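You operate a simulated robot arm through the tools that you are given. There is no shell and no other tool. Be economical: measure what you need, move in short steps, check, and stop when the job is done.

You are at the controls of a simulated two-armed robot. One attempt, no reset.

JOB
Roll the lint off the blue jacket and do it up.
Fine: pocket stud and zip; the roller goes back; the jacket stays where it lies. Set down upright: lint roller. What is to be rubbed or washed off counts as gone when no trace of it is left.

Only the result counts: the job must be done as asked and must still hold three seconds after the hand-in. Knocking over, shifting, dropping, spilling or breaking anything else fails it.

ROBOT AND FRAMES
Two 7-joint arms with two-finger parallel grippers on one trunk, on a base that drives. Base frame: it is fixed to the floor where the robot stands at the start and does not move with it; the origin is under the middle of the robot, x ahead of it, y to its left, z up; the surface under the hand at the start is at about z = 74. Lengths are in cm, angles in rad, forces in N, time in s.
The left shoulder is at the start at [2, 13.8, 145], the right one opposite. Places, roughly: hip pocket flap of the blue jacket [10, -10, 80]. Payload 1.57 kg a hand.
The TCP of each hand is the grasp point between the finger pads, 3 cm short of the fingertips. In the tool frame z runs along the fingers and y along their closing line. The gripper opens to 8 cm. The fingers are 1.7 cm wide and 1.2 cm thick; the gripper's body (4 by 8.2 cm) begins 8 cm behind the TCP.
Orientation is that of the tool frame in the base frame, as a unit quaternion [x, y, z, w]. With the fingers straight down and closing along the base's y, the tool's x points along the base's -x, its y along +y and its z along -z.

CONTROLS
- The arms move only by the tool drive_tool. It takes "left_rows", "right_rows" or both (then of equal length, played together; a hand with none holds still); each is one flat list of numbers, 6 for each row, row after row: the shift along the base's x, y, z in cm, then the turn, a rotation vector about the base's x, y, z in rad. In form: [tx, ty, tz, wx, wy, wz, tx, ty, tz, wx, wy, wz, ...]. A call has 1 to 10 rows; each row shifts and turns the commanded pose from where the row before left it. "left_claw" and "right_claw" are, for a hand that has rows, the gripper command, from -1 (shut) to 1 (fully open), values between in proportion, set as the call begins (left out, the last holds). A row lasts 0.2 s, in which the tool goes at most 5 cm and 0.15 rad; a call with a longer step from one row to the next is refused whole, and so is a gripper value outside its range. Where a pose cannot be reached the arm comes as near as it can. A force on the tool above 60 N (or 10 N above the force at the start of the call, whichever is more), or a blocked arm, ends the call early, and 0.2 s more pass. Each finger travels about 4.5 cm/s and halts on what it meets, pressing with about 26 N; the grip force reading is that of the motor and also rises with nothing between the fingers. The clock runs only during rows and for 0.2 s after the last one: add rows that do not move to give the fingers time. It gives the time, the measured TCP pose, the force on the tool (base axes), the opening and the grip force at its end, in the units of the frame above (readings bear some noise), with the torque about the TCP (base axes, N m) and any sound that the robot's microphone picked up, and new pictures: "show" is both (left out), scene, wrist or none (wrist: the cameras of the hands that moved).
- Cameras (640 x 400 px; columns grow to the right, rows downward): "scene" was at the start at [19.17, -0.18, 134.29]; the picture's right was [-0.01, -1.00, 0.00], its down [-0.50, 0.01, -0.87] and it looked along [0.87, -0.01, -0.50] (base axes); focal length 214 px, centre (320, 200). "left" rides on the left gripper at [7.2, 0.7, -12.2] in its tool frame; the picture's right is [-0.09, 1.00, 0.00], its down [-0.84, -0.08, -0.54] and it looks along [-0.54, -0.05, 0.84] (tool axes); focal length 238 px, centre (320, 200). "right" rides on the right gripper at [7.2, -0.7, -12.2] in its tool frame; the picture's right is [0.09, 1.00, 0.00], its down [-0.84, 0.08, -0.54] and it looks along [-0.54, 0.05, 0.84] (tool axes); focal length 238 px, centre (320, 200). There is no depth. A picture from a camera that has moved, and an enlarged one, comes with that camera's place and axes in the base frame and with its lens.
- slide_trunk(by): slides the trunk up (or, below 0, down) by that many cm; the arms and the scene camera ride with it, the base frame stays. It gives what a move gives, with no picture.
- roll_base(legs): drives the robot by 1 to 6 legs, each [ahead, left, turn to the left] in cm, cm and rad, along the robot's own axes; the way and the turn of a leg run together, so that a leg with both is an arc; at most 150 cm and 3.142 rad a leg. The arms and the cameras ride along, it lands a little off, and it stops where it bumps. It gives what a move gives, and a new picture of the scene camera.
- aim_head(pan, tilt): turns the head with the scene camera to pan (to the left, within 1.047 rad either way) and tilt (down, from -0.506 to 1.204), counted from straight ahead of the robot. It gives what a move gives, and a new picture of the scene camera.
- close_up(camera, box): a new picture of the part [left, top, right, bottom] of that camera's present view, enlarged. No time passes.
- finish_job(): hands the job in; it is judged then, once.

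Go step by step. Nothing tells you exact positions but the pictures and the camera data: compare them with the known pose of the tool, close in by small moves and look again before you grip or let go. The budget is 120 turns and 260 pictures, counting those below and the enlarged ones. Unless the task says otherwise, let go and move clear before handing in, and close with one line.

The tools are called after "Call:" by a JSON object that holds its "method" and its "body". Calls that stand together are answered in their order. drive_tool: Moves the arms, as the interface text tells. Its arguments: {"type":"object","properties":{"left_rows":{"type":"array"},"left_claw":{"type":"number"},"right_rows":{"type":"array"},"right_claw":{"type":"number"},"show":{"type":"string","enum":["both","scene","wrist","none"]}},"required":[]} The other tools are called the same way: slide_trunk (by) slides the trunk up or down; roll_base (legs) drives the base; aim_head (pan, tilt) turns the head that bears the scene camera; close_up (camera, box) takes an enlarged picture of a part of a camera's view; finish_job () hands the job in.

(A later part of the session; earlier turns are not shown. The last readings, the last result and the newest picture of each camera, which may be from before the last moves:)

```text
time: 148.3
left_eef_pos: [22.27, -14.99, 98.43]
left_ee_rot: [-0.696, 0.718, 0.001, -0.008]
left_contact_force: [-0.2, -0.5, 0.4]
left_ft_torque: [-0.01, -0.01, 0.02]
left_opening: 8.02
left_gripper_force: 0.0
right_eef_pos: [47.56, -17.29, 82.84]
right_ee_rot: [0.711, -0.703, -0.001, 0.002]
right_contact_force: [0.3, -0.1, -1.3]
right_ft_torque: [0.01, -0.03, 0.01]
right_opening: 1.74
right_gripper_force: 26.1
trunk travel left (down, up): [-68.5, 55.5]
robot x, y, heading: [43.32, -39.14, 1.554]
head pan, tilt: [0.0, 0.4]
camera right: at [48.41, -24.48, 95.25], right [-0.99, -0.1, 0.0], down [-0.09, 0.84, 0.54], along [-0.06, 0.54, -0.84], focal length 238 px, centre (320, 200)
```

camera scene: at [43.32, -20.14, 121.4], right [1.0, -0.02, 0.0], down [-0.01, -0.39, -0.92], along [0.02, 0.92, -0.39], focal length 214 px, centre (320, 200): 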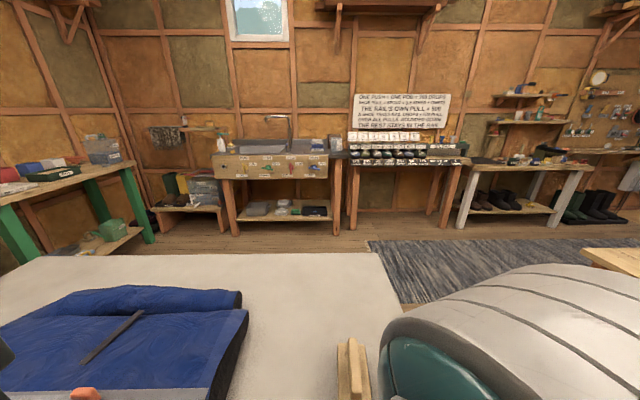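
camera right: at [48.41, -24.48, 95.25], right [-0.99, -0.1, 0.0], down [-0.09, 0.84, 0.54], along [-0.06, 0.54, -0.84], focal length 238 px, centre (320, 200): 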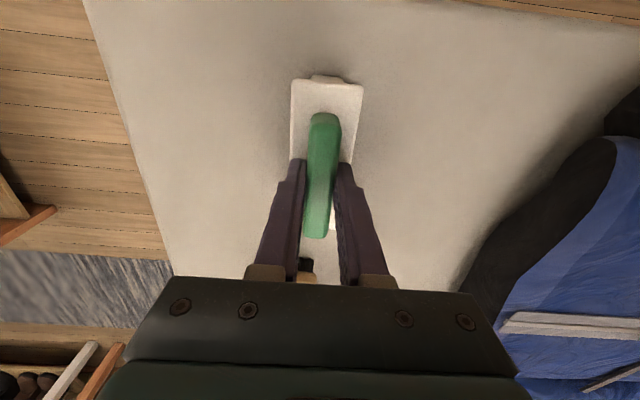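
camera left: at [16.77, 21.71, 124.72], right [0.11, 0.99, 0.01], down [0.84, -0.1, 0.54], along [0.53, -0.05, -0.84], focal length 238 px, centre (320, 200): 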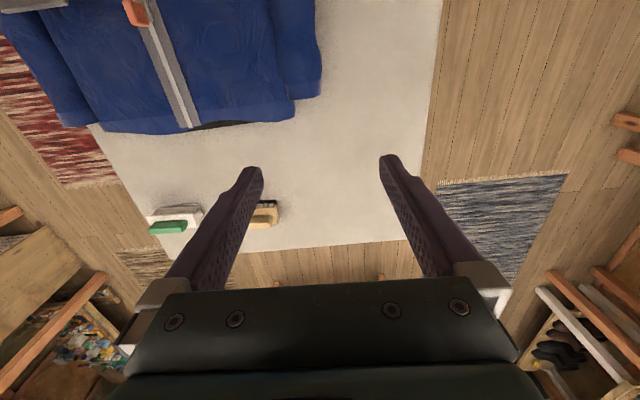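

Call:
{"method": "drive_tool", "body": {"right_rows": [0, 0, 0.3, 0, 0, 0, 0, 0, 0.4, 0, 0, 0, 0, 0, 0.4, 0, 0, 0, 0, 0, 0.4, 0, 0, 0], "show": "wrist"}}

Call:
{"method": "close_up", "body": {"camera": "right", "box": [220, 80, 420, 240]}}

```text
time: 149.3
left_eef_pos: [22.14, -15.05, 98.52]
left_ee_rot: [-0.697, 0.717, 0.001, -0.007]
left_contact_force: [0.4, -0.3, -0.2]
left_ft_torque: [0.04, -0.01, 0.0]
left_opening: 8.01
left_gripper_force: 0.1
right_eef_pos: [47.53, -17.31, 84.49]
right_ee_rot: [0.711, -0.703, -0.001, 0.002]
right_contact_force: [-0.5, -0.3, -0.3]
right_ft_torque: [0.01, 0.0, 0.0]
right_opening: 1.71
right_gripper_force: 26.0
trunk travel left (down, up): [-68.5, 55.5]
robot x, y, heading: [42.88, -39.22, 1.553]
head pan, tilt: [0.0, 0.4]
camera right: at [48.39, -24.45, 96.75], right [-0.99, -0.1, 0.0], down [-0.09, 0.84, 0.54], along [-0.06, 0.54, -0.84], focal length 238 px, centre (320, 200)
```

right: 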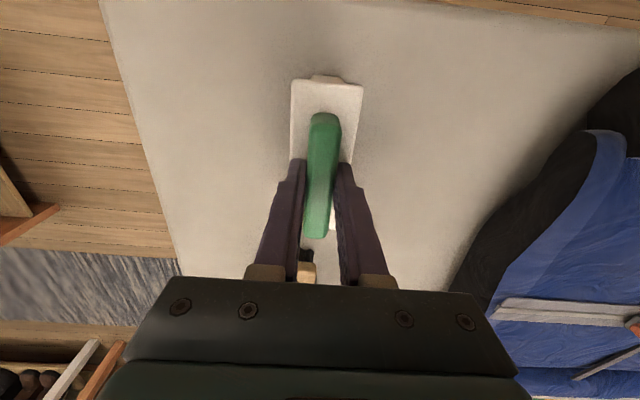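

```text
2.50 times, centred on (320, 160) of right
camera zoom: at [48.39, -24.45, 96.75], right [-0.99, -0.1, 0.0], down [-0.09, 0.84, 0.54], along [-0.06, 0.54, -0.84], focal length 596 px, centre (320, 300)
```

zoom: 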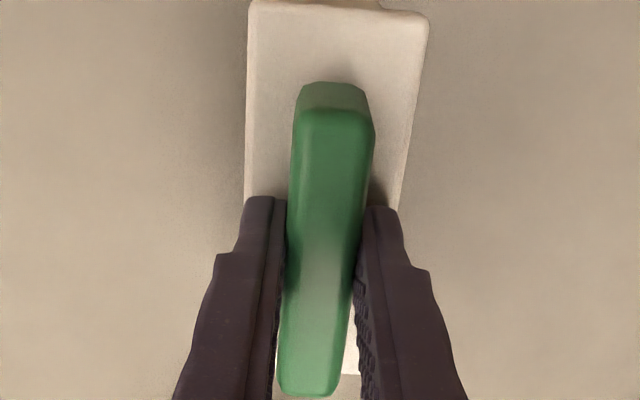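

It is lifting with the hand now, so the earlier slip came from the fast start. I'll lift on in small, slow steps.

Call:
{"method": "drive_tool", "body": {"right_rows": [0, 0, 0.3, 0, 0, 0, 0, 0, 0.5, 0, 0, 0, 0, 0, 0.8, 0, 0, 0, 0, 0, 1, 0, 0, 0, 0, 0, 1.2, 0, 0, 0, 0, 0, 1.2, 0, 0, 0, 0, 0, 1.2, 0, 0, 0, 0, 0, 1, 0, 0, 0, 0, 0, 0.6, 0, 0, 0, 0, 0, 0.2, 0, 0, 0], "show": "wrist"}}

Call:
{"method": "drive_tool", "body": {"right_rows": [0, 0, 0.3, 0, 0, 0, 0, 0, 0.5, 0, 0, 0, 0, 0, 0.8, 0, 0, 0, 0, 0, 1, 0, 0, 0, 0, 0, 1, 0, 0, 0, 0, 0, 0.5, 0, 0, 0, 0, 0, 0.2, 0, 0, 0], "show": "none"}}

Call:
{"method": "aim_head", "body": {"pan": 0, "tilt": 0.9}}

Call:
{"method": "roll_base", "body": {"legs": [[0, 6, 0]]}}

Call:
{"method": "close_up", "body": {"camera": "right", "box": [160, 60, 480, 260]}}

```text
time: 151.5
left_eef_pos: [22.3, -15.08, 98.36]
left_ee_rot: [-0.697, 0.717, 0.001, -0.007]
left_contact_force: [-0.7, 0.4, 0.4]
left_ft_torque: [-0.01, -0.02, 0.0]
left_opening: 7.99
left_gripper_force: 0.0
right_eef_pos: [48.63, -17.48, 92.19]
right_ee_rot: [0.714, -0.7, 0.01, -0.009]
right_contact_force: [0.0, 0.5, -1.6]
right_ft_torque: [0.0, -0.02, -0.01]
right_opening: 1.72
right_gripper_force: 26.2
trunk travel left (down, up): [-68.5, 55.5]
robot x, y, heading: [42.55, -39.22, 1.554]
head pan, tilt: [0.0, 0.4]
camera right: at [49.1, -24.68, 104.43], right [-0.99, -0.11, -0.03], down [-0.11, 0.84, 0.54], along [-0.04, 0.54, -0.84], focal length 238 px, centre (320, 200)
```

right: 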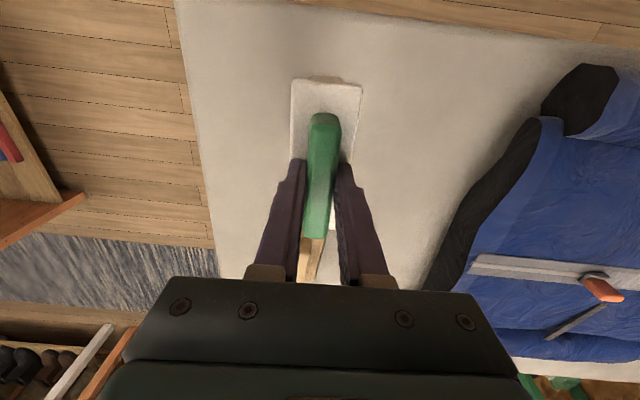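

```text
time: 152.8
left_eef_pos: [22.18, -14.97, 98.46]
left_ee_rot: [-0.697, 0.717, 0.001, -0.007]
left_contact_force: [-0.4, 0.2, -0.3]
left_ft_torque: [0.01, 0.0, 0.03]
left_opening: 8.0
left_gripper_force: 0.0
right_eef_pos: [52.82, -17.58, 93.73]
right_ee_rot: [0.716, -0.694, 0.053, -0.053]
right_contact_force: [-0.4, 0.5, -0.6]
right_ft_torque: [0.01, 0.01, -0.01]
right_opening: 1.71
right_gripper_force: 26.5
right hand out of reach, approached as far as the arm can: row 5, 6
trunk travel left (down, up): [-68.5, 55.5]
robot x, y, heading: [42.97, -39.48, 1.548]
head pan, tilt: [0.0, 0.4]
stopped in row 6 (right hand): the arm was blocked; the commanded pose is now the measured one
```

```text
time: 153.8
left_eef_pos: [22.28, -15.1, 98.49]
left_ee_rot: [-0.697, 0.718, 0.001, -0.007]
left_contact_force: [-0.2, 1.0, 0.7]
left_ft_torque: [0.0, 0.0, 0.04]
left_opening: 8.03
left_gripper_force: 0.1
right_eef_pos: [52.61, -17.6, 93.75]
right_ee_rot: [0.716, -0.694, 0.052, -0.052]
right_contact_force: [0.3, 1.1, -0.6]
right_ft_torque: [0.01, 0.0, -0.01]
right_opening: 1.71
right_gripper_force: 26.0
trunk travel left (down, up): [-68.5, 55.5]
robot x, y, heading: [42.82, -39.16, 1.553]
head pan, tilt: [0.0, 0.901]
camera scene: at [43.29, -21.86, 117.1], right [1.0, -0.02, 0.0], down [-0.01, -0.78, -0.62], along [0.01, 0.62, -0.78], focal length 214 px, centre (320, 200)
```

scene: 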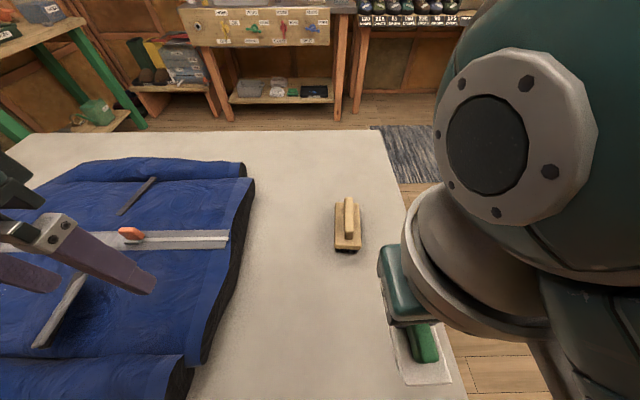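

```text
time: 154.7
left_eef_pos: [16.35, -14.99, 98.5]
left_ee_rot: [-0.695, 0.719, 0.001, -0.007]
left_contact_force: [0.9, 0.4, -1.1]
left_ft_torque: [-0.03, -0.01, 0.04]
left_opening: 7.99
left_gripper_force: 0.2
right_eef_pos: [46.86, -17.52, 93.77]
right_ee_rot: [0.716, -0.694, 0.052, -0.053]
right_contact_force: [-0.3, 0.5, -0.1]
right_ft_torque: [0.0, 0.04, -0.02]
right_opening: 1.74
right_gripper_force: 26.4
trunk travel left (down, up): [-68.5, 55.5]
robot x, y, heading: [37.1, -39.49, 1.553]
head pan, tilt: [0.0, 0.901]
camera scene: at [37.44, -21.75, 117.09], right [1.0, -0.02, 0.0], down [-0.01, -0.78, -0.62], along [0.01, 0.62, -0.78], focal length 214 px, centre (320, 200)
```

scene: 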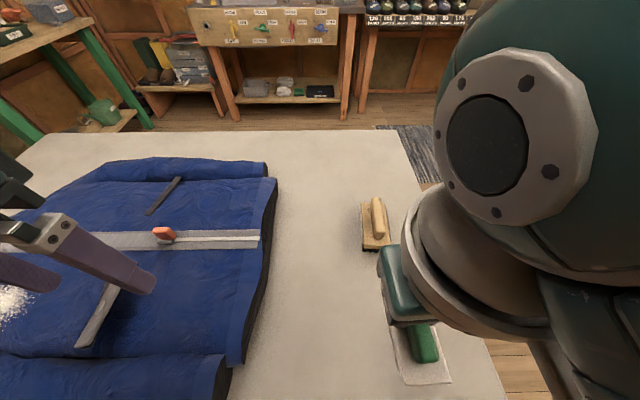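

```text
2.00 times, centred on (320, 160) of right
camera zoom: at [45.9, -24.73, 106.07], right [-0.98, -0.12, -0.15], down [-0.18, 0.83, 0.52], along [0.06, 0.54, -0.84], focal length 477 px, centre (320, 280)
```

zoom: 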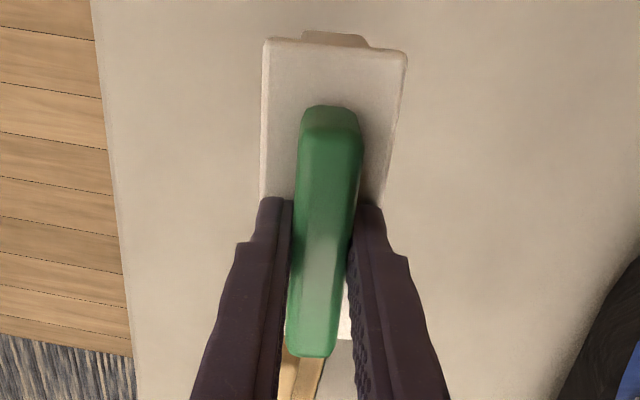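

The roller is held firmly, but the high arm pose tilted the hand a little. I'll raise by the trunk instead, then drive left over toward the lint patch at about (-12, -13.5).

Call:
{"method": "slide_trunk", "body": {"by": 5}}

Call:
{"method": "roll_base", "body": {"legs": [[0, 18, 0], [0, 18, 0], [0, 18, 0.015], [3, 0, 0]]}}

Call:
{"method": "close_up", "body": {"camera": "right", "box": [0, 0, 640, 400]}}

```text
time: 155.7
left_eef_pos: [16.34, -14.97, 103.45]
left_ee_rot: [-0.696, 0.718, 0.001, -0.006]
left_contact_force: [-0.5, 0.1, 0.7]
left_ft_torque: [-0.03, 0.0, -0.01]
left_opening: 7.98
left_gripper_force: 0.0
right_eef_pos: [46.87, -17.6, 98.79]
right_ee_rot: [0.715, -0.695, 0.053, -0.053]
right_contact_force: [0.7, -0.6, -1.7]
right_ft_torque: [0.02, 0.01, 0.03]
right_opening: 1.72
right_gripper_force: 25.9
trunk travel left (down, up): [-73.5, 50.5]
robot x, y, heading: [36.93, -39.22, 1.554]
head pan, tilt: [0.0, 0.901]
```

```text
time: 159.8
left_eef_pos: [-37.2, -11.58, 103.5]
left_ee_rot: [-0.701, 0.713, 0.001, -0.008]
left_contact_force: [0.7, -0.1, -0.8]
left_ft_torque: [-0.03, 0.02, -0.02]
left_opening: 7.99
left_gripper_force: 0.0
right_eef_pos: [-6.67, -13.73, 98.74]
right_ee_rot: [0.72, -0.69, 0.053, -0.054]
right_contact_force: [0.8, 0.3, -0.3]
right_ft_torque: [0.0, 0.02, 0.0]
right_opening: 1.72
right_gripper_force: 25.5
trunk travel left (down, up): [-73.5, 50.5]
robot x, y, heading: [-16.23, -35.33, 1.567]
head pan, tilt: [0.0, 0.901]
camera scene: at [-16.03, -17.97, 122.09], right [1.0, 0.0, 0.0], down [0.0, -0.78, -0.62], along [0.0, 0.62, -0.78], focal length 214 px, centre (320, 200)
```

scene: 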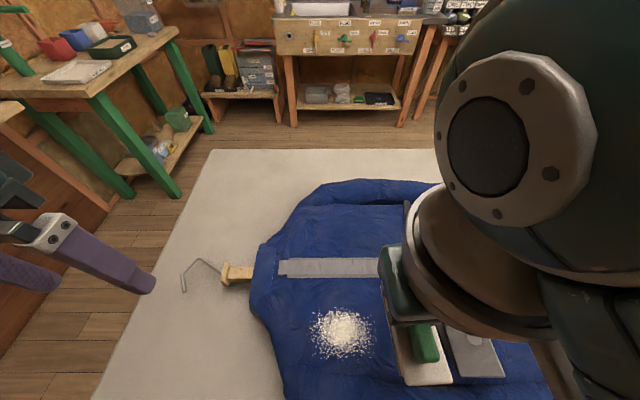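

```text
1.00 times, centred on (320, 200) of right (not enlarged: the box is as wide or as high as the picture)
camera zoom: at [-7.45, -20.82, 111.04], right [-0.98, -0.14, -0.15], down [-0.19, 0.83, 0.52], along [0.05, 0.54, -0.84], focal length 238 px, centre (320, 200)
```

zoom: 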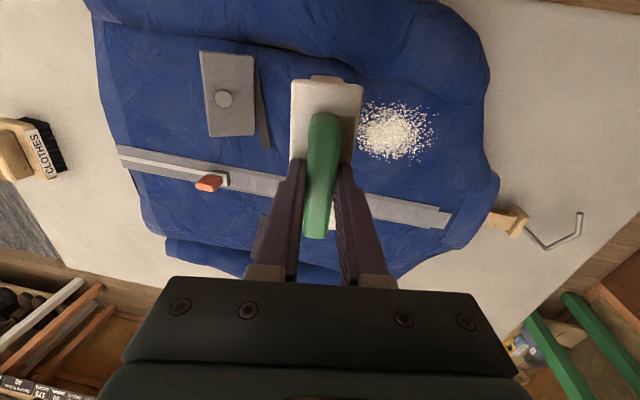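

The patch spans about x −18 to −7, y −17 to −8.5. I'll straighten the hand, centre it at the patch's right end, and lower slowly.

Call:
{"method": "roll_base", "body": {"legs": [[0, 3, 0]]}}

Call:
{"method": "drive_tool", "body": {"right_rows": [0.2, 0, -0.3, 0, 0.04, -0.01, 0.5, 0.1, -0.6, 0, 0.04, -0.01, 0.8, 0.2, -1, 0, 0.04, -0.01, 1, 0.2, -1, 0, 0.03, 0, 1, 0, -1, 0, 0, 0, 0.5, 0, -1, 0, 0, 0, 0, 0, -1, 0, 0, 0, 0, 0, -0.6, 0, 0, 0, 0, 0, -0.3, 0, 0, 0]}}

```text
time: 160.6
left_eef_pos: [-40.34, -11.47, 103.61]
left_ee_rot: [-0.701, 0.713, 0.001, -0.008]
left_contact_force: [-0.2, 0.1, -0.6]
left_ft_torque: [0.01, 0.03, -0.01]
left_opening: 8.02
left_gripper_force: 0.1
right_eef_pos: [-9.63, -13.64, 98.68]
right_ee_rot: [0.72, -0.69, 0.053, -0.054]
right_contact_force: [0.4, 0.8, -1.0]
right_ft_torque: [0.0, 0.01, -0.04]
right_opening: 1.7
right_gripper_force: 26.5
trunk travel left (down, up): [-73.5, 50.5]
robot x, y, heading: [-19.27, -35.24, 1.568]
head pan, tilt: [0.0, 0.901]
camera scene: at [-19.06, -17.96, 122.09], right [1.0, 0.0, 0.0], down [0.0, -0.78, -0.62], along [0.0, 0.62, -0.78], focal length 214 px, centre (320, 200)
```

scene: 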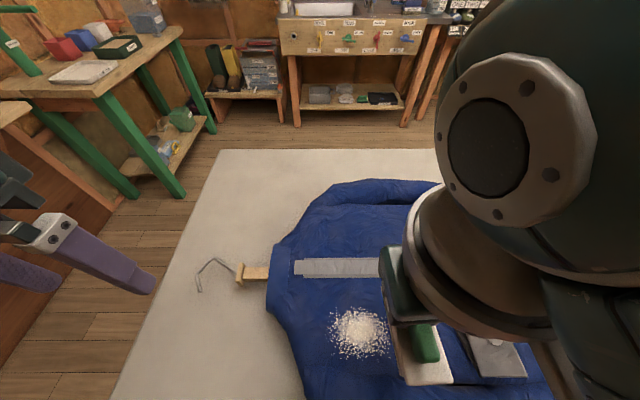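

```text
time: 162.6
left_eef_pos: [-40.27, -11.42, 103.4]
left_ee_rot: [-0.701, 0.713, 0.002, -0.007]
left_contact_force: [0.6, -0.4, -0.3]
left_ft_torque: [0.0, 0.01, 0.0]
left_opening: 7.99
left_gripper_force: 0.0
right_eef_pos: [-5.72, -13.14, 91.98]
right_ee_rot: [0.712, -0.702, -0.001, -0.002]
right_contact_force: [0.0, 1.0, -1.7]
right_ft_torque: [0.01, -0.04, -0.03]
right_opening: 1.72
right_gripper_force: 25.9
trunk travel left (down, up): [-73.5, 50.5]
robot x, y, heading: [-19.29, -35.13, 1.569]
head pan, tilt: [0.0, 0.901]
camera scene: at [-19.05, -17.96, 122.09], right [1.0, 0.0, 0.0], down [0.0, -0.78, -0.62], along [0.0, 0.62, -0.78], focal length 214 px, centre (320, 200)
camera right: at [-4.92, -20.3, 104.24], right [-0.99, -0.11, 0.0], down [-0.09, 0.83, 0.54], along [-0.06, 0.54, -0.84], focal length 238 px, centre (320, 200)
```

scene: 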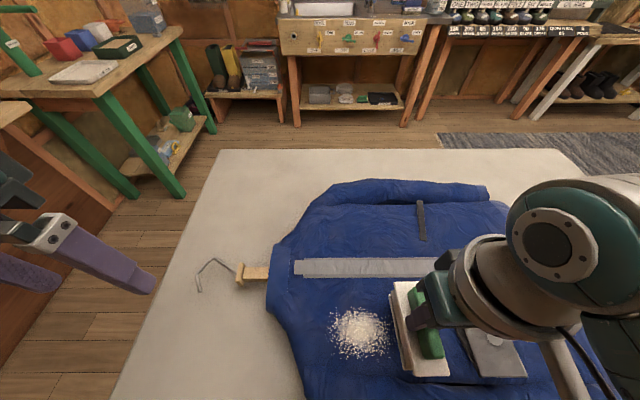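
right: 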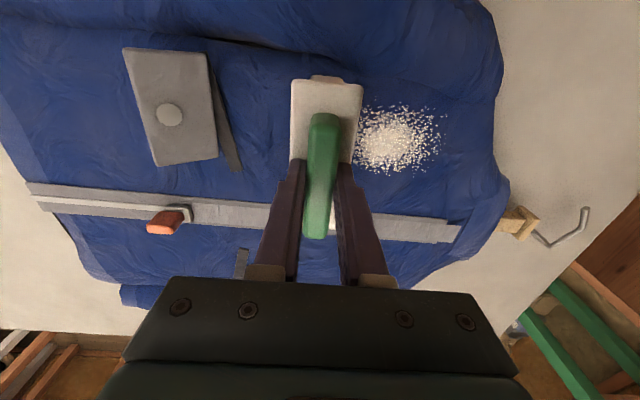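

Now lowering gently onto the cloth at the right side of the patch.

Call:
{"method": "drive_tool", "body": {"right_rows": [0.1, 0, -0.5, 0, 0, 0, 0, 0, -0.8, 0, 0, 0, 0, 0, -0.8, 0, 0, 0, 0, 0, -0.5, 0, 0, 0, 0, 0, -0.3, 0, 0, 0, 0, 0, 0, 0, 0, 0], "show": "none"}}

Call:
{"method": "drive_tool", "body": {"right_rows": [0, 0, -0.2, 0, 0, 0, 0, 0, -0.2, 0, 0, 0, 0, 0, 0, 0, 0, 0]}}

```text
time: 164.0
left_eef_pos: [-40.07, -11.44, 103.51]
left_ee_rot: [-0.702, 0.712, 0.001, -0.007]
left_contact_force: [-0.9, 0.3, -0.3]
left_ft_torque: [-0.02, -0.02, 0.01]
left_opening: 7.99
left_gripper_force: 0.1
right_eef_pos: [-5.54, -12.91, 89.19]
right_ee_rot: [0.712, -0.702, -0.002, -0.003]
right_contact_force: [-0.4, -6.4, 32.2]
right_ft_torque: [-0.14, 0.15, -0.01]
right_opening: 1.73
right_gripper_force: 26.0
trunk travel left (down, up): [-73.5, 50.5]
robot x, y, heading: [-19.28, -35.65, 1.565]
head pan, tilt: [0.0, 0.901]
```

```text
time: 164.4
left_eef_pos: [-40.08, -11.43, 103.41]
left_ee_rot: [-0.701, 0.714, 0.001, -0.006]
left_contact_force: [0.0, 0.0, -0.3]
left_ft_torque: [0.01, 0.0, -0.01]
left_opening: 8.0
left_gripper_force: 0.0
right_eef_pos: [-5.59, -12.94, 89.21]
right_ee_rot: [0.712, -0.702, -0.001, -0.002]
right_contact_force: [1.8, -10.0, 34.8]
right_ft_torque: [-0.66, -0.05, 0.03]
right_opening: 1.71
right_gripper_force: 26.4
trunk travel left (down, up): [-73.5, 50.5]
robot x, y, heading: [-19.33, -35.63, 1.572]
head pan, tilt: [0.0, 0.901]
stopped in row 2 (right hand): the force on the tool passed its limit at 66 N (the readings are from after the stop); the commanded pose is now the measured one
camera scene: at [-18.96, -18.0, 122.09], right [1.0, 0.0, 0.0], down [0.0, -0.78, -0.62], along [0.0, 0.62, -0.78], focal length 214 px, centre (320, 200)
camera right: at [-4.7, -20.2, 101.43], right [-0.99, -0.11, 0.0], down [-0.09, 0.83, 0.55], along [-0.06, 0.54, -0.84], focal length 238 px, centre (320, 200)
```

scene: 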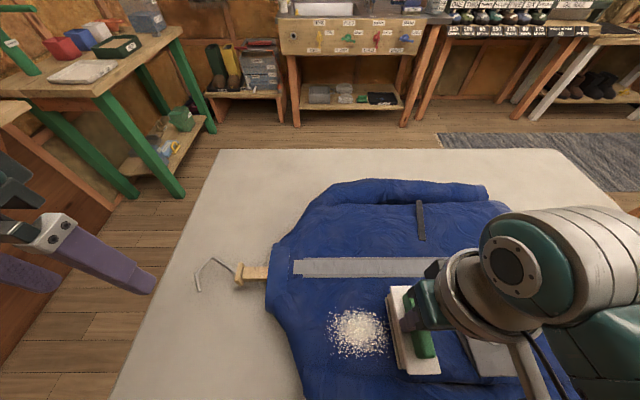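
right: 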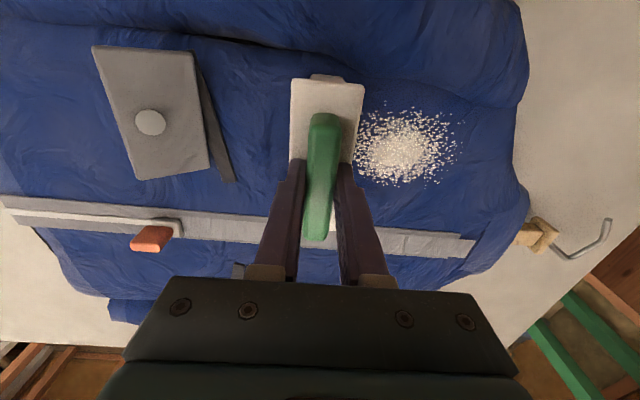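

In contact. I'll roll across the patch toward -x with light pressure.

Call:
{"method": "drive_tool", "body": {"right_rows": [-0.5, 0, -0.1, 0, 0, 0, -1.2, 0, 0, 0, 0, 0, -1.5, 0, 0, 0, 0, 0, -1.5, 0, 0, 0, 0, 0, -1.2, 0, 0, 0, 0, 0, 0, 0, 0, 0, 0, 0]}}

```text
time: 165.8
left_eef_pos: [-39.9, -11.21, 103.38]
left_ee_rot: [-0.701, 0.713, 0.001, -0.005]
left_contact_force: [-0.4, 0.1, 0.3]
left_ft_torque: [0.01, 0.02, -0.01]
left_opening: 8.01
left_gripper_force: 0.0
right_eef_pos: [-11.12, -12.62, 89.16]
right_ee_rot: [0.712, -0.702, -0.003, -0.006]
right_contact_force: [15.8, 1.2, 44.8]
right_ft_torque: [-0.29, -0.43, 0.04]
right_opening: 1.73
right_gripper_force: 26.0
trunk travel left (down, up): [-73.5, 50.5]
robot x, y, heading: [-19.31, -35.67, 1.565]
head pan, tilt: [0.0, 0.901]
camera scene: at [-18.78, -17.81, 122.15], right [1.0, 0.0, 0.0], down [0.0, -0.78, -0.62], along [0.01, 0.62, -0.78], focal length 214 px, centre (320, 200)
camera right: at [-10.33, -19.92, 101.37], right [-0.99, -0.11, -0.01], down [-0.09, 0.83, 0.55], along [-0.05, 0.55, -0.83], focal length 238 px, centre (320, 200)
```

scene: 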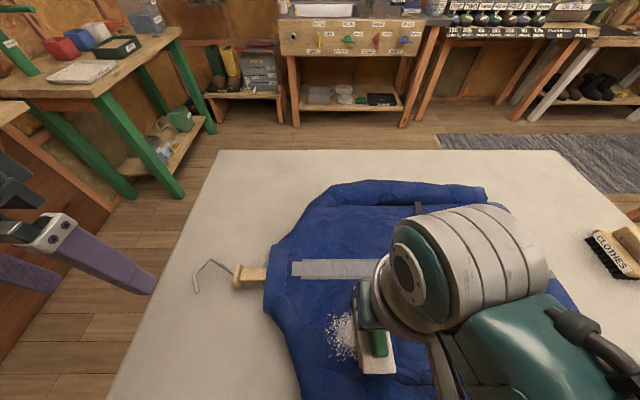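
right: 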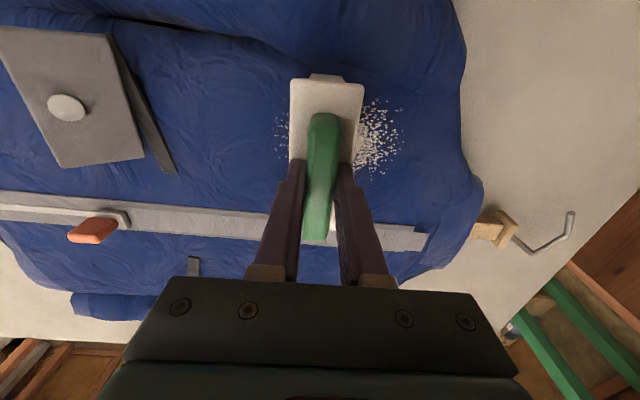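

It's picking the lint up. The force is a bit high, so I'll ease off slightly and continue.

Call:
{"method": "drive_tool", "body": {"right_rows": [-0.5, 0, 0.15, 0, 0, 0, -1.2, 0, 0, 0, 0, 0, -1.5, 0, 0, 0, 0, 0, -1.5, 0, 0, 0, 0, 0, -1.5, 0, 0, 0, 0, 0, -1.2, 0, 0, 0, 0, 0, 0, 0, 0, 0, 0, 0]}}

```text
time: 166.4
left_eef_pos: [-40.02, -11.42, 103.51]
left_ee_rot: [-0.701, 0.714, 0.001, -0.006]
left_contact_force: [-0.7, -0.6, 0.5]
left_ft_torque: [-0.02, 0.0, 0.01]
left_opening: 7.98
left_gripper_force: 0.0
right_eef_pos: [-11.5, -12.63, 89.11]
right_ee_rot: [0.712, -0.702, 0.004, -0.015]
right_contact_force: [7.1, -6.1, 42.5]
right_ft_torque: [-0.91, 0.17, 0.08]
right_opening: 1.72
right_gripper_force: 25.6
trunk travel left (down, up): [-73.5, 50.5]
robot x, y, heading: [-19.32, -35.68, 1.564]
head pan, tilt: [0.0, 0.901]
stopped in row 2 (right hand): the force on the tool passed its limit at 67 N (the readings are from after the stop); the commanded pose is now the measured one
camera scene: at [-18.87, -17.94, 122.11], right [1.0, 0.0, 0.0], down [0.0, -0.78, -0.62], along [0.0, 0.62, -0.78], focal length 214 px, centre (320, 200)
camera right: at [-11.13, -19.96, 101.42], right [-0.99, -0.11, -0.03], down [-0.1, 0.83, 0.55], along [-0.04, 0.55, -0.83], focal length 238 px, centre (320, 200)
```

scene: 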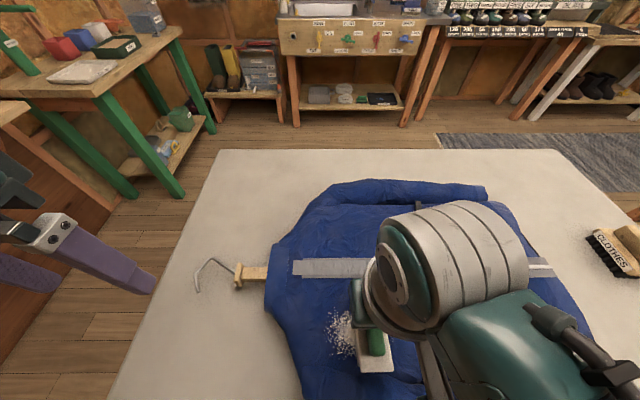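
right: 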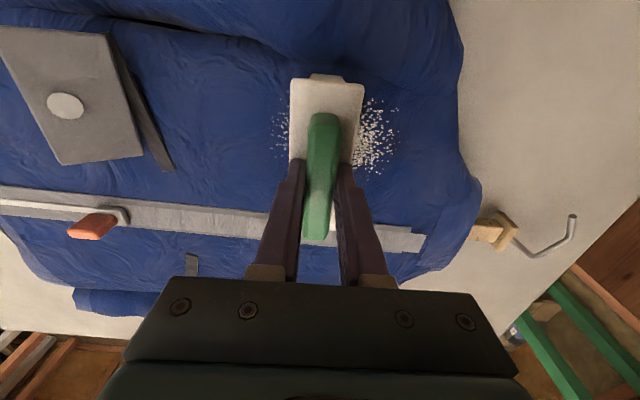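

Call:
{"method": "drive_tool", "body": {"right_rows": [0, 0, 0.4, 0, 0, 0, -0.6, 0, 0, 0, 0, 0, -1.2, 0, 0, 0, 0, 0, -1.5, 0, 0, 0, 0, 0, -1.5, 0, 0, 0, 0, 0, -1.5, 0, 0, 0, 0, 0, -1, 0, 0, 0, 0, 0, 0, 0, 0, 0, 0, 0]}}

```text
time: 167.3
left_eef_pos: [-40.14, -11.62, 103.52]
left_ee_rot: [-0.7, 0.714, 0.001, -0.008]
left_contact_force: [0.7, 0.2, 0.6]
left_ft_torque: [0.0, -0.02, -0.01]
left_opening: 8.01
left_gripper_force: 0.0
right_eef_pos: [-12.11, -12.65, 89.17]
right_ee_rot: [0.713, -0.7, 0.017, -0.028]
right_contact_force: [-2.7, -14.8, 56.0]
right_ft_torque: [-1.32, 1.06, 0.08]
right_opening: 1.75
right_gripper_force: 25.9
trunk travel left (down, up): [-73.5, 50.5]
robot x, y, heading: [-19.02, -35.92, 1.569]
head pan, tilt: [0.0, 0.901]
stopped in row 4 (right hand): the force on the tool passed its limit at 73 N (the readings are from after the stop); the commanded pose is now the measured one
camera scene: at [-19.03, -18.06, 122.15], right [1.0, 0.0, 0.0], down [0.0, -0.78, -0.62], along [0.0, 0.62, -0.78], focal length 214 px, centre (320, 200)
camera right: at [-12.03, -19.97, 101.46], right [-0.99, -0.11, -0.06], down [-0.13, 0.83, 0.55], along [-0.01, 0.55, -0.83], focal length 238 px, centre (320, 200)
```

scene: 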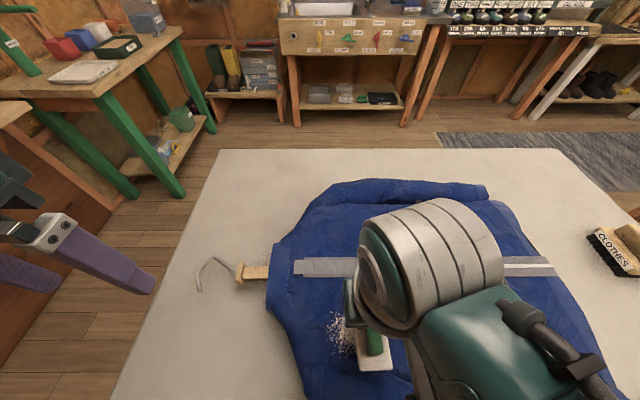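
right: 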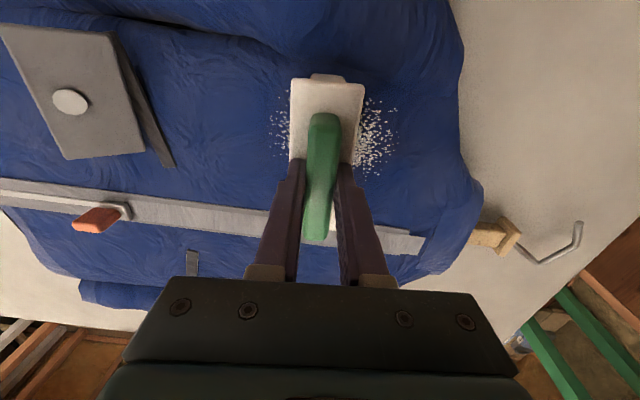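

The hand is tilting and meeting resistance. I'll lift clear, straighten, and check.

Call:
{"method": "drive_tool", "body": {"right_rows": [0, 0, 0.4, 0, 0, 0, 0, 0, 0.6, 0, 0.02, 0, 0, 0, 0.8, 0, 0.03, 0, 0, 0, 0.8, 0, 0, 0, 0, 0, 0.5, 0, 0, 0, 0, 0, 0, 0, 0, 0]}}

Call:
{"method": "close_up", "body": {"camera": "right", "box": [220, 60, 460, 210]}}

```text
time: 168.7
left_eef_pos: [-40.2, -11.51, 103.44]
left_ee_rot: [-0.701, 0.713, 0.0, -0.008]
left_contact_force: [-0.5, 0.4, -0.3]
left_ft_torque: [0.02, 0.04, 0.02]
left_opening: 8.0
left_gripper_force: 0.1
right_eef_pos: [-11.71, -12.62, 92.02]
right_ee_rot: [0.714, -0.7, 0.003, -0.014]
right_contact_force: [0.2, 0.6, 0.1]
right_ft_torque: [-0.02, -0.01, -0.04]
right_opening: 1.73
right_gripper_force: 26.2
trunk travel left (down, up): [-73.5, 50.5]
robot x, y, heading: [-19.13, -35.25, 1.568]
head pan, tilt: [0.0, 0.901]
camera scene: at [-19.03, -17.99, 122.09], right [1.0, 0.0, 0.0], down [0.0, -0.78, -0.62], along [0.0, 0.62, -0.78], focal length 214 px, centre (320, 200)
camera right: at [-11.12, -19.94, 104.23], right [-0.99, -0.11, -0.03], down [-0.11, 0.83, 0.55], along [-0.04, 0.55, -0.83], focal length 238 px, centre (320, 200)
```

scene: 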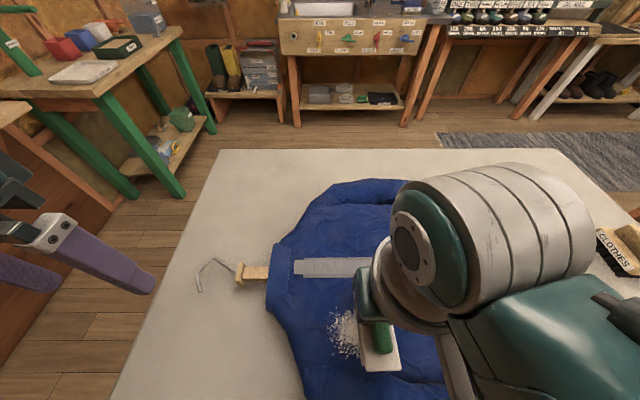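
right: 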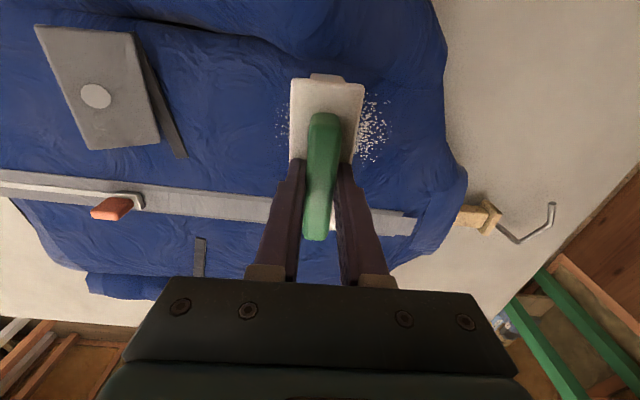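

```text
2.67 times, centred on (340, 135) of right
camera zoom: at [-11.12, -19.94, 104.23], right [-0.99, -0.11, -0.03], down [-0.11, 0.83, 0.55], along [-0.04, 0.55, -0.83], focal length 636 px, centre (267, 373)
```

zoom: 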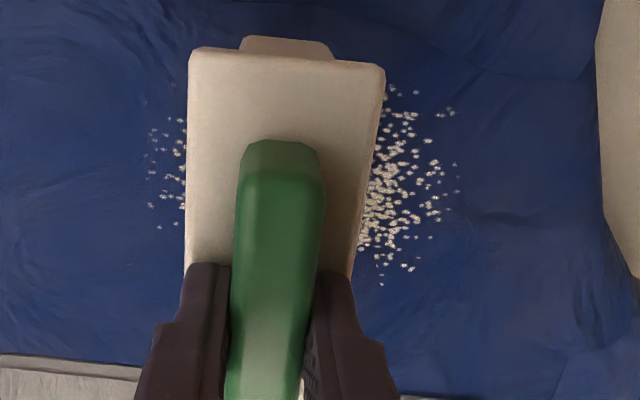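

Much of the patch is fading. I'll move to its left side, touch down lightly and roll back the other way.

Call:
{"method": "drive_tool", "body": {"right_rows": [-0.5, -0.2, 0, 0, 0.02, 0, -1, 0, 0, 0, 0, 0, -1.5, 0, 0, 0, 0, 0, -1.5, 0, 0, 0, 0, 0, -1.5, 0, 0, 0, 0, 0, -1.2, 0, 0, 0, 0, 0, -0.5, 0, -0.5, 0, 0, 0, 0, 0, -0.7, 0, 0, 0, 0, 0, -0.5, 0, 0, 0, 0, 0, 0, 0, 0, 0]}}

```text
time: 170.1
left_eef_pos: [-40.27, -11.48, 103.39]
left_ee_rot: [-0.701, 0.714, 0.002, -0.007]
left_contact_force: [-0.5, 0.4, 0.9]
left_ft_torque: [-0.01, -0.01, -0.02]
left_opening: 8.01
left_gripper_force: 0.2
right_eef_pos: [-12.67, -13.0, 89.76]
right_ee_rot: [0.716, -0.694, 0.043, -0.053]
right_contact_force: [-0.4, 0.0, -1.6]
right_ft_torque: [-0.01, 0.02, -0.03]
right_opening: 1.72
right_gripper_force: 25.8
trunk travel left (down, up): [-73.5, 50.5]
robot x, y, heading: [-19.46, -35.53, 1.572]
head pan, tilt: [0.0, 0.901]
stopped in row 6 (right hand): the arm was blocked; the commanded pose is now the measured one
camera scene: at [-19.01, -17.99, 122.09], right [1.0, 0.0, 0.0], down [0.0, -0.78, -0.62], along [0.0, 0.62, -0.78], focal length 214 px, centre (320, 200)
camera right: at [-13.45, -20.37, 101.94], right [-0.98, -0.12, -0.14], down [-0.18, 0.83, 0.54], along [0.05, 0.55, -0.83], focal length 238 px, centre (320, 200)
```

scene: 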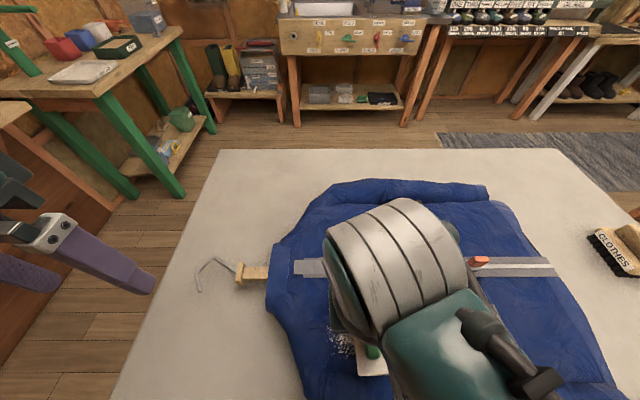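
right: 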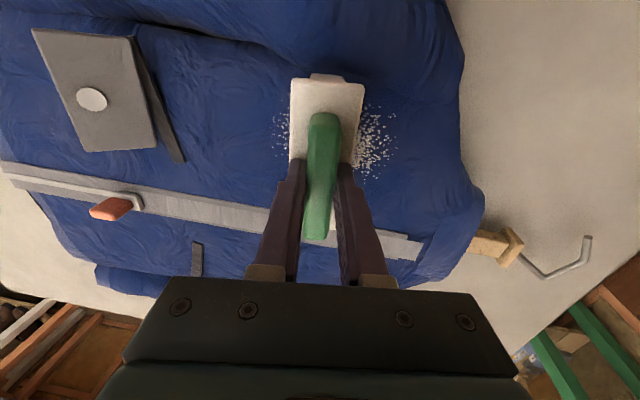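

That was the arm's inner reach limit, not the cloth. I'll lift and straighten, then shift the base left and forward so that the sweep lies in the comfortable zone.

Call:
{"method": "drive_tool", "body": {"right_rows": [0.3, 0, 0.5, 0, 0.03, 0, 0.8, 0, 0.8, 0, 0.04, 0, 1, 0, 1, 0, 0.04, 0, 1, 0, 1, 0, 0.03, 0, 0.5, 0, 0.5, 0, 0, 0, 0, 0, 0, 0, 0, 0], "show": "none"}}

Call:
{"method": "roll_base", "body": {"legs": [[0, 8, 0], [4, 0, 0]]}}

Call:
{"method": "close_up", "body": {"camera": "right", "box": [0, 0, 640, 400]}}

```text
time: 171.5
left_eef_pos: [-40.12, -11.51, 103.43]
left_ee_rot: [-0.701, 0.713, 0.001, -0.007]
left_contact_force: [-0.5, 0.3, 0.0]
left_ft_torque: [0.0, -0.04, -0.02]
left_opening: 7.95
left_gripper_force: 0.0
right_eef_pos: [-9.6, -13.05, 93.79]
right_ee_rot: [0.717, -0.697, -0.011, 0.0]
right_contact_force: [0.0, 0.1, -1.6]
right_ft_torque: [0.01, 0.01, -0.02]
right_opening: 1.68
right_gripper_force: 26.0
trunk travel left (down, up): [-73.5, 50.5]
robot x, y, heading: [-19.33, -35.54, 1.571]
head pan, tilt: [0.0, 0.901]
```

```text
time: 173.0
left_eef_pos: [-48.21, -7.4, 103.48]
left_ee_rot: [-0.701, 0.713, 0.001, -0.008]
left_contact_force: [0.8, 0.3, 0.3]
left_ft_torque: [-0.02, 0.01, 0.02]
left_opening: 8.01
left_gripper_force: 0.0
right_eef_pos: [-17.49, -8.92, 93.8]
right_ee_rot: [0.717, -0.697, -0.011, 0.0]
right_contact_force: [0.8, -0.4, -0.9]
right_ft_torque: [0.0, 0.01, -0.04]
right_opening: 1.74
right_gripper_force: 25.9
trunk travel left (down, up): [-73.5, 50.5]
robot x, y, heading: [-27.43, -31.15, 1.565]
head pan, tilt: [0.0, 0.901]
camera scene: at [-27.0, -13.87, 122.09], right [1.0, 0.0, 0.0], down [0.0, -0.78, -0.62], along [0.0, 0.62, -0.78], focal length 214 px, centre (320, 200)
```

scene: 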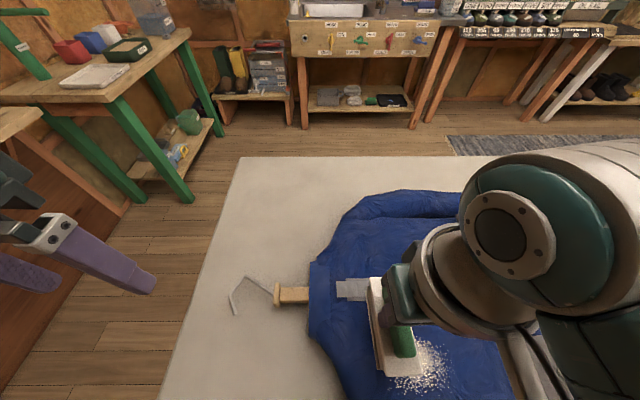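

```text
1.00 times, centred on (320, 200) of right (not enlarged: the box is as wide or as high as the picture)
camera zoom: at [-16.54, -16.25, 105.86], right [-0.99, -0.12, 0.01], down [-0.09, 0.83, 0.56], along [-0.08, 0.55, -0.83], focal length 238 px, centre (320, 200)
```

zoom: 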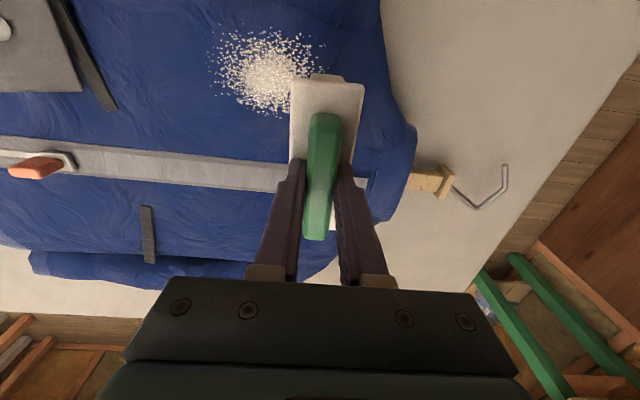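

The patch is still there, slightly thinner, so it needs several strokes. I'll position at its left side and lower.

Call:
{"method": "drive_tool", "body": {"right_rows": [0, -0.4, 0, 0, 0, 0, -0.3, -0.8, 0, 0, 0, 0, -0.4, -1, -0.3, 0, 0, 0, -0.3, -1, -0.8, 0, 0, 0, 0, -0.7, -1, 0, 0, 0, 0, -0.3, -1, 0, 0, 0, 0, 0, -0.6, 0, 0, 0, 0, 0, -0.3, 0, 0, 0, 0, 0, 0, 0, 0, 0]}}

```text
time: 175.0
left_eef_pos: [-48.03, -7.35, 103.38]
left_ee_rot: [-0.701, 0.713, 0.002, -0.008]
left_contact_force: [-0.1, 0.2, 0.2]
left_ft_torque: [-0.01, 0.0, 0.01]
left_opening: 8.0
left_gripper_force: 0.1
right_eef_pos: [-18.4, -13.02, 89.67]
right_ee_rot: [0.717, -0.697, -0.011, 0.0]
right_contact_force: [0.9, 0.5, -0.9]
right_ft_torque: [0.03, 0.04, 0.0]
right_opening: 1.69
right_gripper_force: 25.6
trunk travel left (down, up): [-73.5, 50.5]
robot x, y, heading: [-27.13, -31.19, 1.565]
head pan, tilt: [0.0, 0.901]
camera scene: at [-27.0, -13.87, 122.09], right [1.0, 0.0, 0.0], down [0.0, -0.78, -0.62], along [0.0, 0.62, -0.78], focal length 214 px, centre (320, 200)
camera right: at [-17.45, -20.43, 101.8], right [-0.99, -0.12, 0.01], down [-0.09, 0.83, 0.56], along [-0.08, 0.55, -0.83], focal length 238 px, centre (320, 200)
```

scene: 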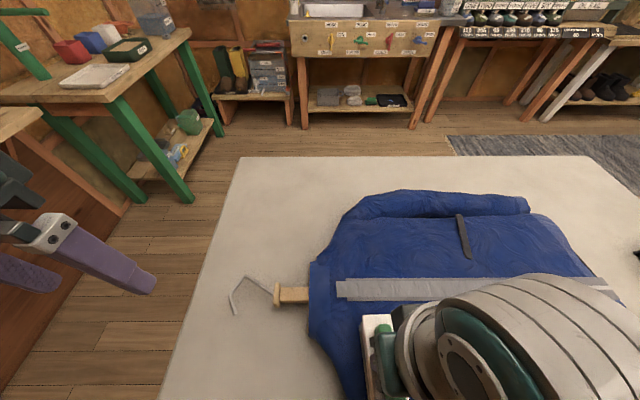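
right: 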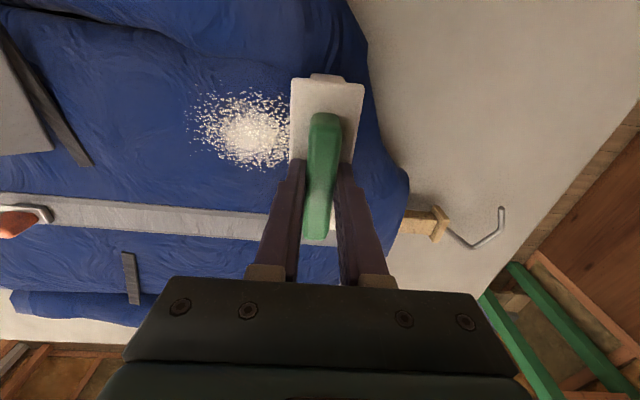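

Call:
{"method": "drive_tool", "body": {"right_rows": [0, 0, -0.3, 0, 0.01, 0, 0, 0, -0.2, 0, 0, 0, 0.4, 0, 0, 0, 0, 0, 1, 0, 0, 0, 0, 0, 1.5, 0, 0, 0, 0, 0, 1.5, 0, 0, 0, 0, 0, 1.5, 0, 0, 0, 0, 0, 1.5, 0, 0, 0, 0, 0, 1, 0, 0, 0, 0, 0], "show": "wrist"}}

```text
time: 177.0
left_eef_pos: [-48.24, -7.23, 103.57]
left_ee_rot: [-0.701, 0.713, 0.003, -0.007]
left_contact_force: [0.6, -0.5, -0.8]
left_ft_torque: [-0.01, 0.02, 0.0]
left_opening: 8.02
left_gripper_force: 0.1
right_eef_pos: [-10.36, -12.9, 89.18]
right_ee_rot: [0.718, -0.696, -0.017, 0.004]
right_contact_force: [-10.9, -0.3, 34.9]
right_ft_torque: [-0.36, 0.32, -0.02]
right_opening: 1.74
right_gripper_force: 25.9
trunk travel left (down, up): [-73.5, 50.5]
robot x, y, heading: [-27.4, -31.24, 1.567]
head pan, tilt: [0.0, 0.901]
camera right: at [-9.14, -20.25, 101.37], right [-0.99, -0.12, 0.03], down [-0.09, 0.82, 0.56], along [-0.09, 0.55, -0.83], focal length 238 px, centre (320, 200)
```

right: 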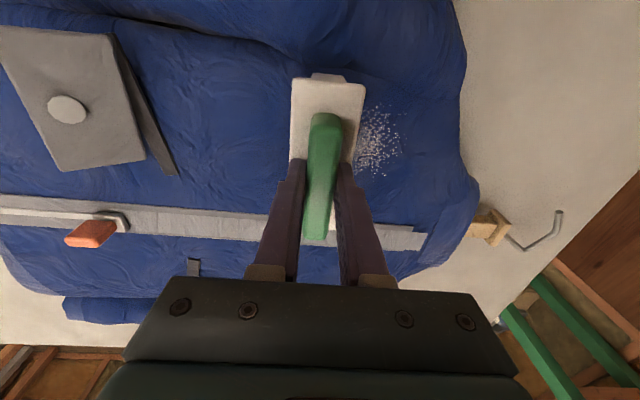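

Working well: the lint on the left side is thinning. Continuing right, then back.

Call:
{"method": "drive_tool", "body": {"right_rows": [0.5, 0, 0, 0, 0, 0, 1.2, 0, 0, 0, 0, 0, 1.5, 0, 0, 0, 0, 0, 1.4, 0, 0, 0, 0, 0, 0.5, 0, 0, 0, 0, 0, -0.5, 0, 0, 0, 0, 0, -1.2, 0, 0, 0, 0, 0, -1.5, 0, 0, 0, 0, 0, -1.5, 0, 0, 0, 0, 0, -0.8, 0, 0, 0, 0, 0], "show": "wrist"}}

Call:
{"method": "drive_tool", "body": {"right_rows": [-0.8, 0, 0, 0, 0, 0, -1.5, 0, 0, 0, 0, 0, -1.5, 0, 0, 0, 0, 0, -1.5, 0, 0, 0, 0, 0, -1.5, 0, 0, 0, 0, 0, -0.8, 0, 0, 0, 0, 0, 0, 0, 0, 0, 0, 0], "show": "wrist"}}

```text
time: 179.2
left_eef_pos: [-47.99, -7.22, 103.4]
left_ee_rot: [-0.701, 0.713, 0.001, -0.006]
left_contact_force: [1.0, 0.9, 0.7]
left_ft_torque: [0.0, -0.01, 0.02]
left_opening: 8.03
left_gripper_force: 0.0
right_eef_pos: [-10.39, -13.18, 89.15]
right_ee_rot: [0.717, -0.697, -0.013, 0.003]
right_contact_force: [5.1, -0.6, 9.5]
right_ft_torque: [0.04, -0.51, 0.01]
right_opening: 1.73
right_gripper_force: 26.2
trunk travel left (down, up): [-73.5, 50.5]
robot x, y, heading: [-27.37, -31.5, 1.569]
head pan, tilt: [0.0, 0.901]
camera right: at [-9.29, -20.48, 101.4], right [-0.99, -0.12, 0.02], down [-0.09, 0.83, 0.56], along [-0.08, 0.55, -0.83], focal length 238 px, centre (320, 200)
```

right: 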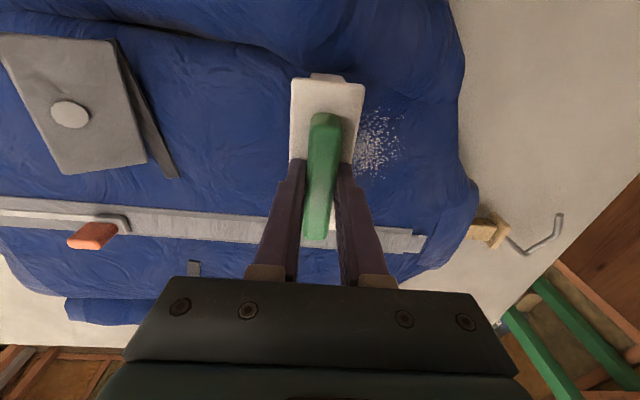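

```text
time: 180.8
left_eef_pos: [-48.01, -7.36, 103.48]
left_ee_rot: [-0.701, 0.713, 0.001, -0.007]
left_contact_force: [0.1, 0.5, -0.5]
left_ft_torque: [0.01, 0.03, -0.02]
left_opening: 8.02
left_gripper_force: 0.1
right_eef_pos: [-18.15, -12.99, 89.24]
right_ee_rot: [0.716, -0.697, -0.014, 0.003]
right_contact_force: [3.4, 0.2, 11.3]
right_ft_torque: [-0.23, -0.62, -0.01]
right_opening: 1.74
right_gripper_force: 25.9
trunk travel left (down, up): [-73.5, 50.5]
robot x, y, heading: [-27.74, -31.28, 1.567]
head pan, tilt: [0.0, 0.901]
camera right: at [-16.91, -20.39, 101.39], right [-0.99, -0.12, 0.02], down [-0.09, 0.83, 0.56], along [-0.09, 0.55, -0.83], focal length 238 px, centre (320, 200)
```

right: 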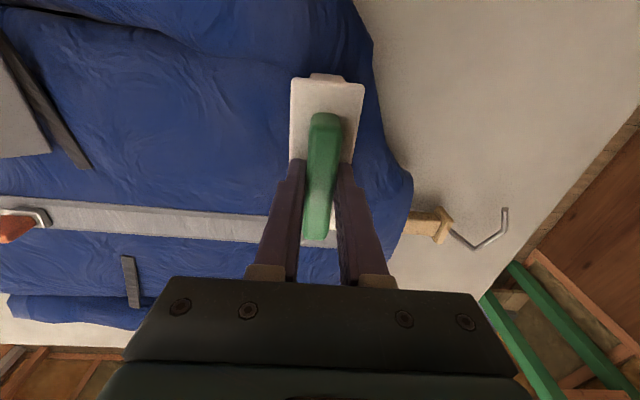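

The lint seems gone. I'll lift the roller slowly and zoom in on the patch.

Call:
{"method": "drive_tool", "body": {"right_rows": [0, 0, 0.3, 0, 0.01, 0, 0, 0, 0.5, 0, 0.01, 0, 0, 0, 0.8, 0, 0, 0, 0, 0, 1, 0, 0, 0, 0, 0, 1, 0, 0, 0, 0, 0, 0.8, 0, 0, 0, 0, 0, 0.3, 0, 0, 0], "show": "none"}}

Call:
{"method": "close_up", "body": {"camera": "right", "box": [130, 50, 300, 200]}}

Call:
{"method": "close_up", "body": {"camera": "right", "box": [280, 50, 450, 200]}}

```text
time: 182.4
left_eef_pos: [-48.16, -7.42, 103.39]
left_ee_rot: [-0.701, 0.713, 0.001, -0.007]
left_contact_force: [-1.2, -0.4, -0.2]
left_ft_torque: [-0.01, 0.02, 0.03]
left_opening: 8.01
left_gripper_force: 0.1
right_eef_pos: [-18.14, -13.14, 93.87]
right_ee_rot: [0.717, -0.697, -0.022, 0.011]
right_contact_force: [-0.2, 0.0, -1.5]
right_ft_torque: [-0.03, -0.01, -0.06]
right_opening: 1.74
right_gripper_force: 25.8
trunk travel left (down, up): [-73.5, 50.5]
robot x, y, heading: [-27.03, -31.39, 1.566]
head pan, tilt: [0.0, 0.901]
```

```text
2.67 times, centred on (215, 125) of right
camera zoom: at [-16.73, -20.43, 106.02], right [-0.99, -0.12, 0.04], down [-0.08, 0.83, 0.56], along [-0.1, 0.55, -0.83], focal length 636 px, centre (600, 400)
```

zoom: 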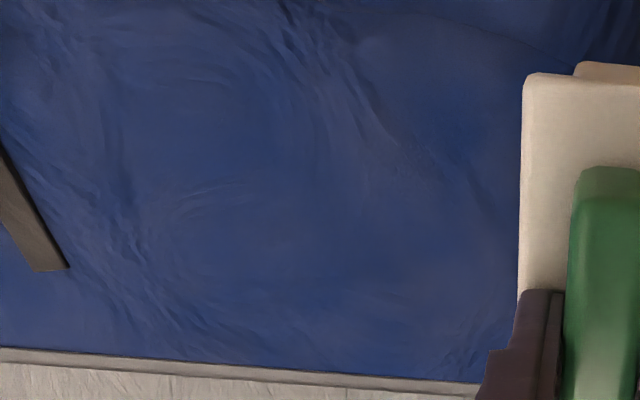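

```text
2.67 times, centred on (365, 125) of right
camera zoom: at [-16.73, -20.43, 106.02], right [-0.99, -0.12, 0.04], down [-0.08, 0.83, 0.56], along [-0.1, 0.55, -0.83], focal length 636 px, centre (200, 400)
```

zoom: 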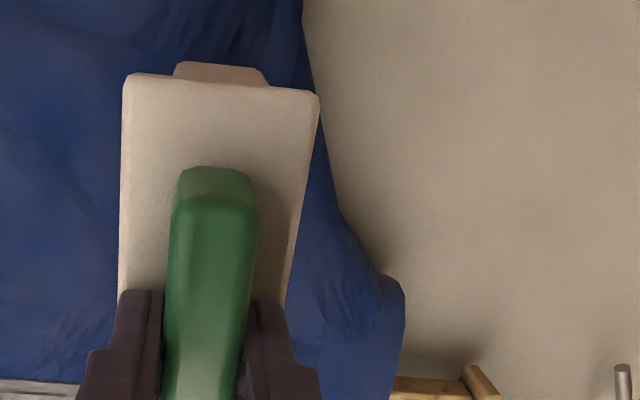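

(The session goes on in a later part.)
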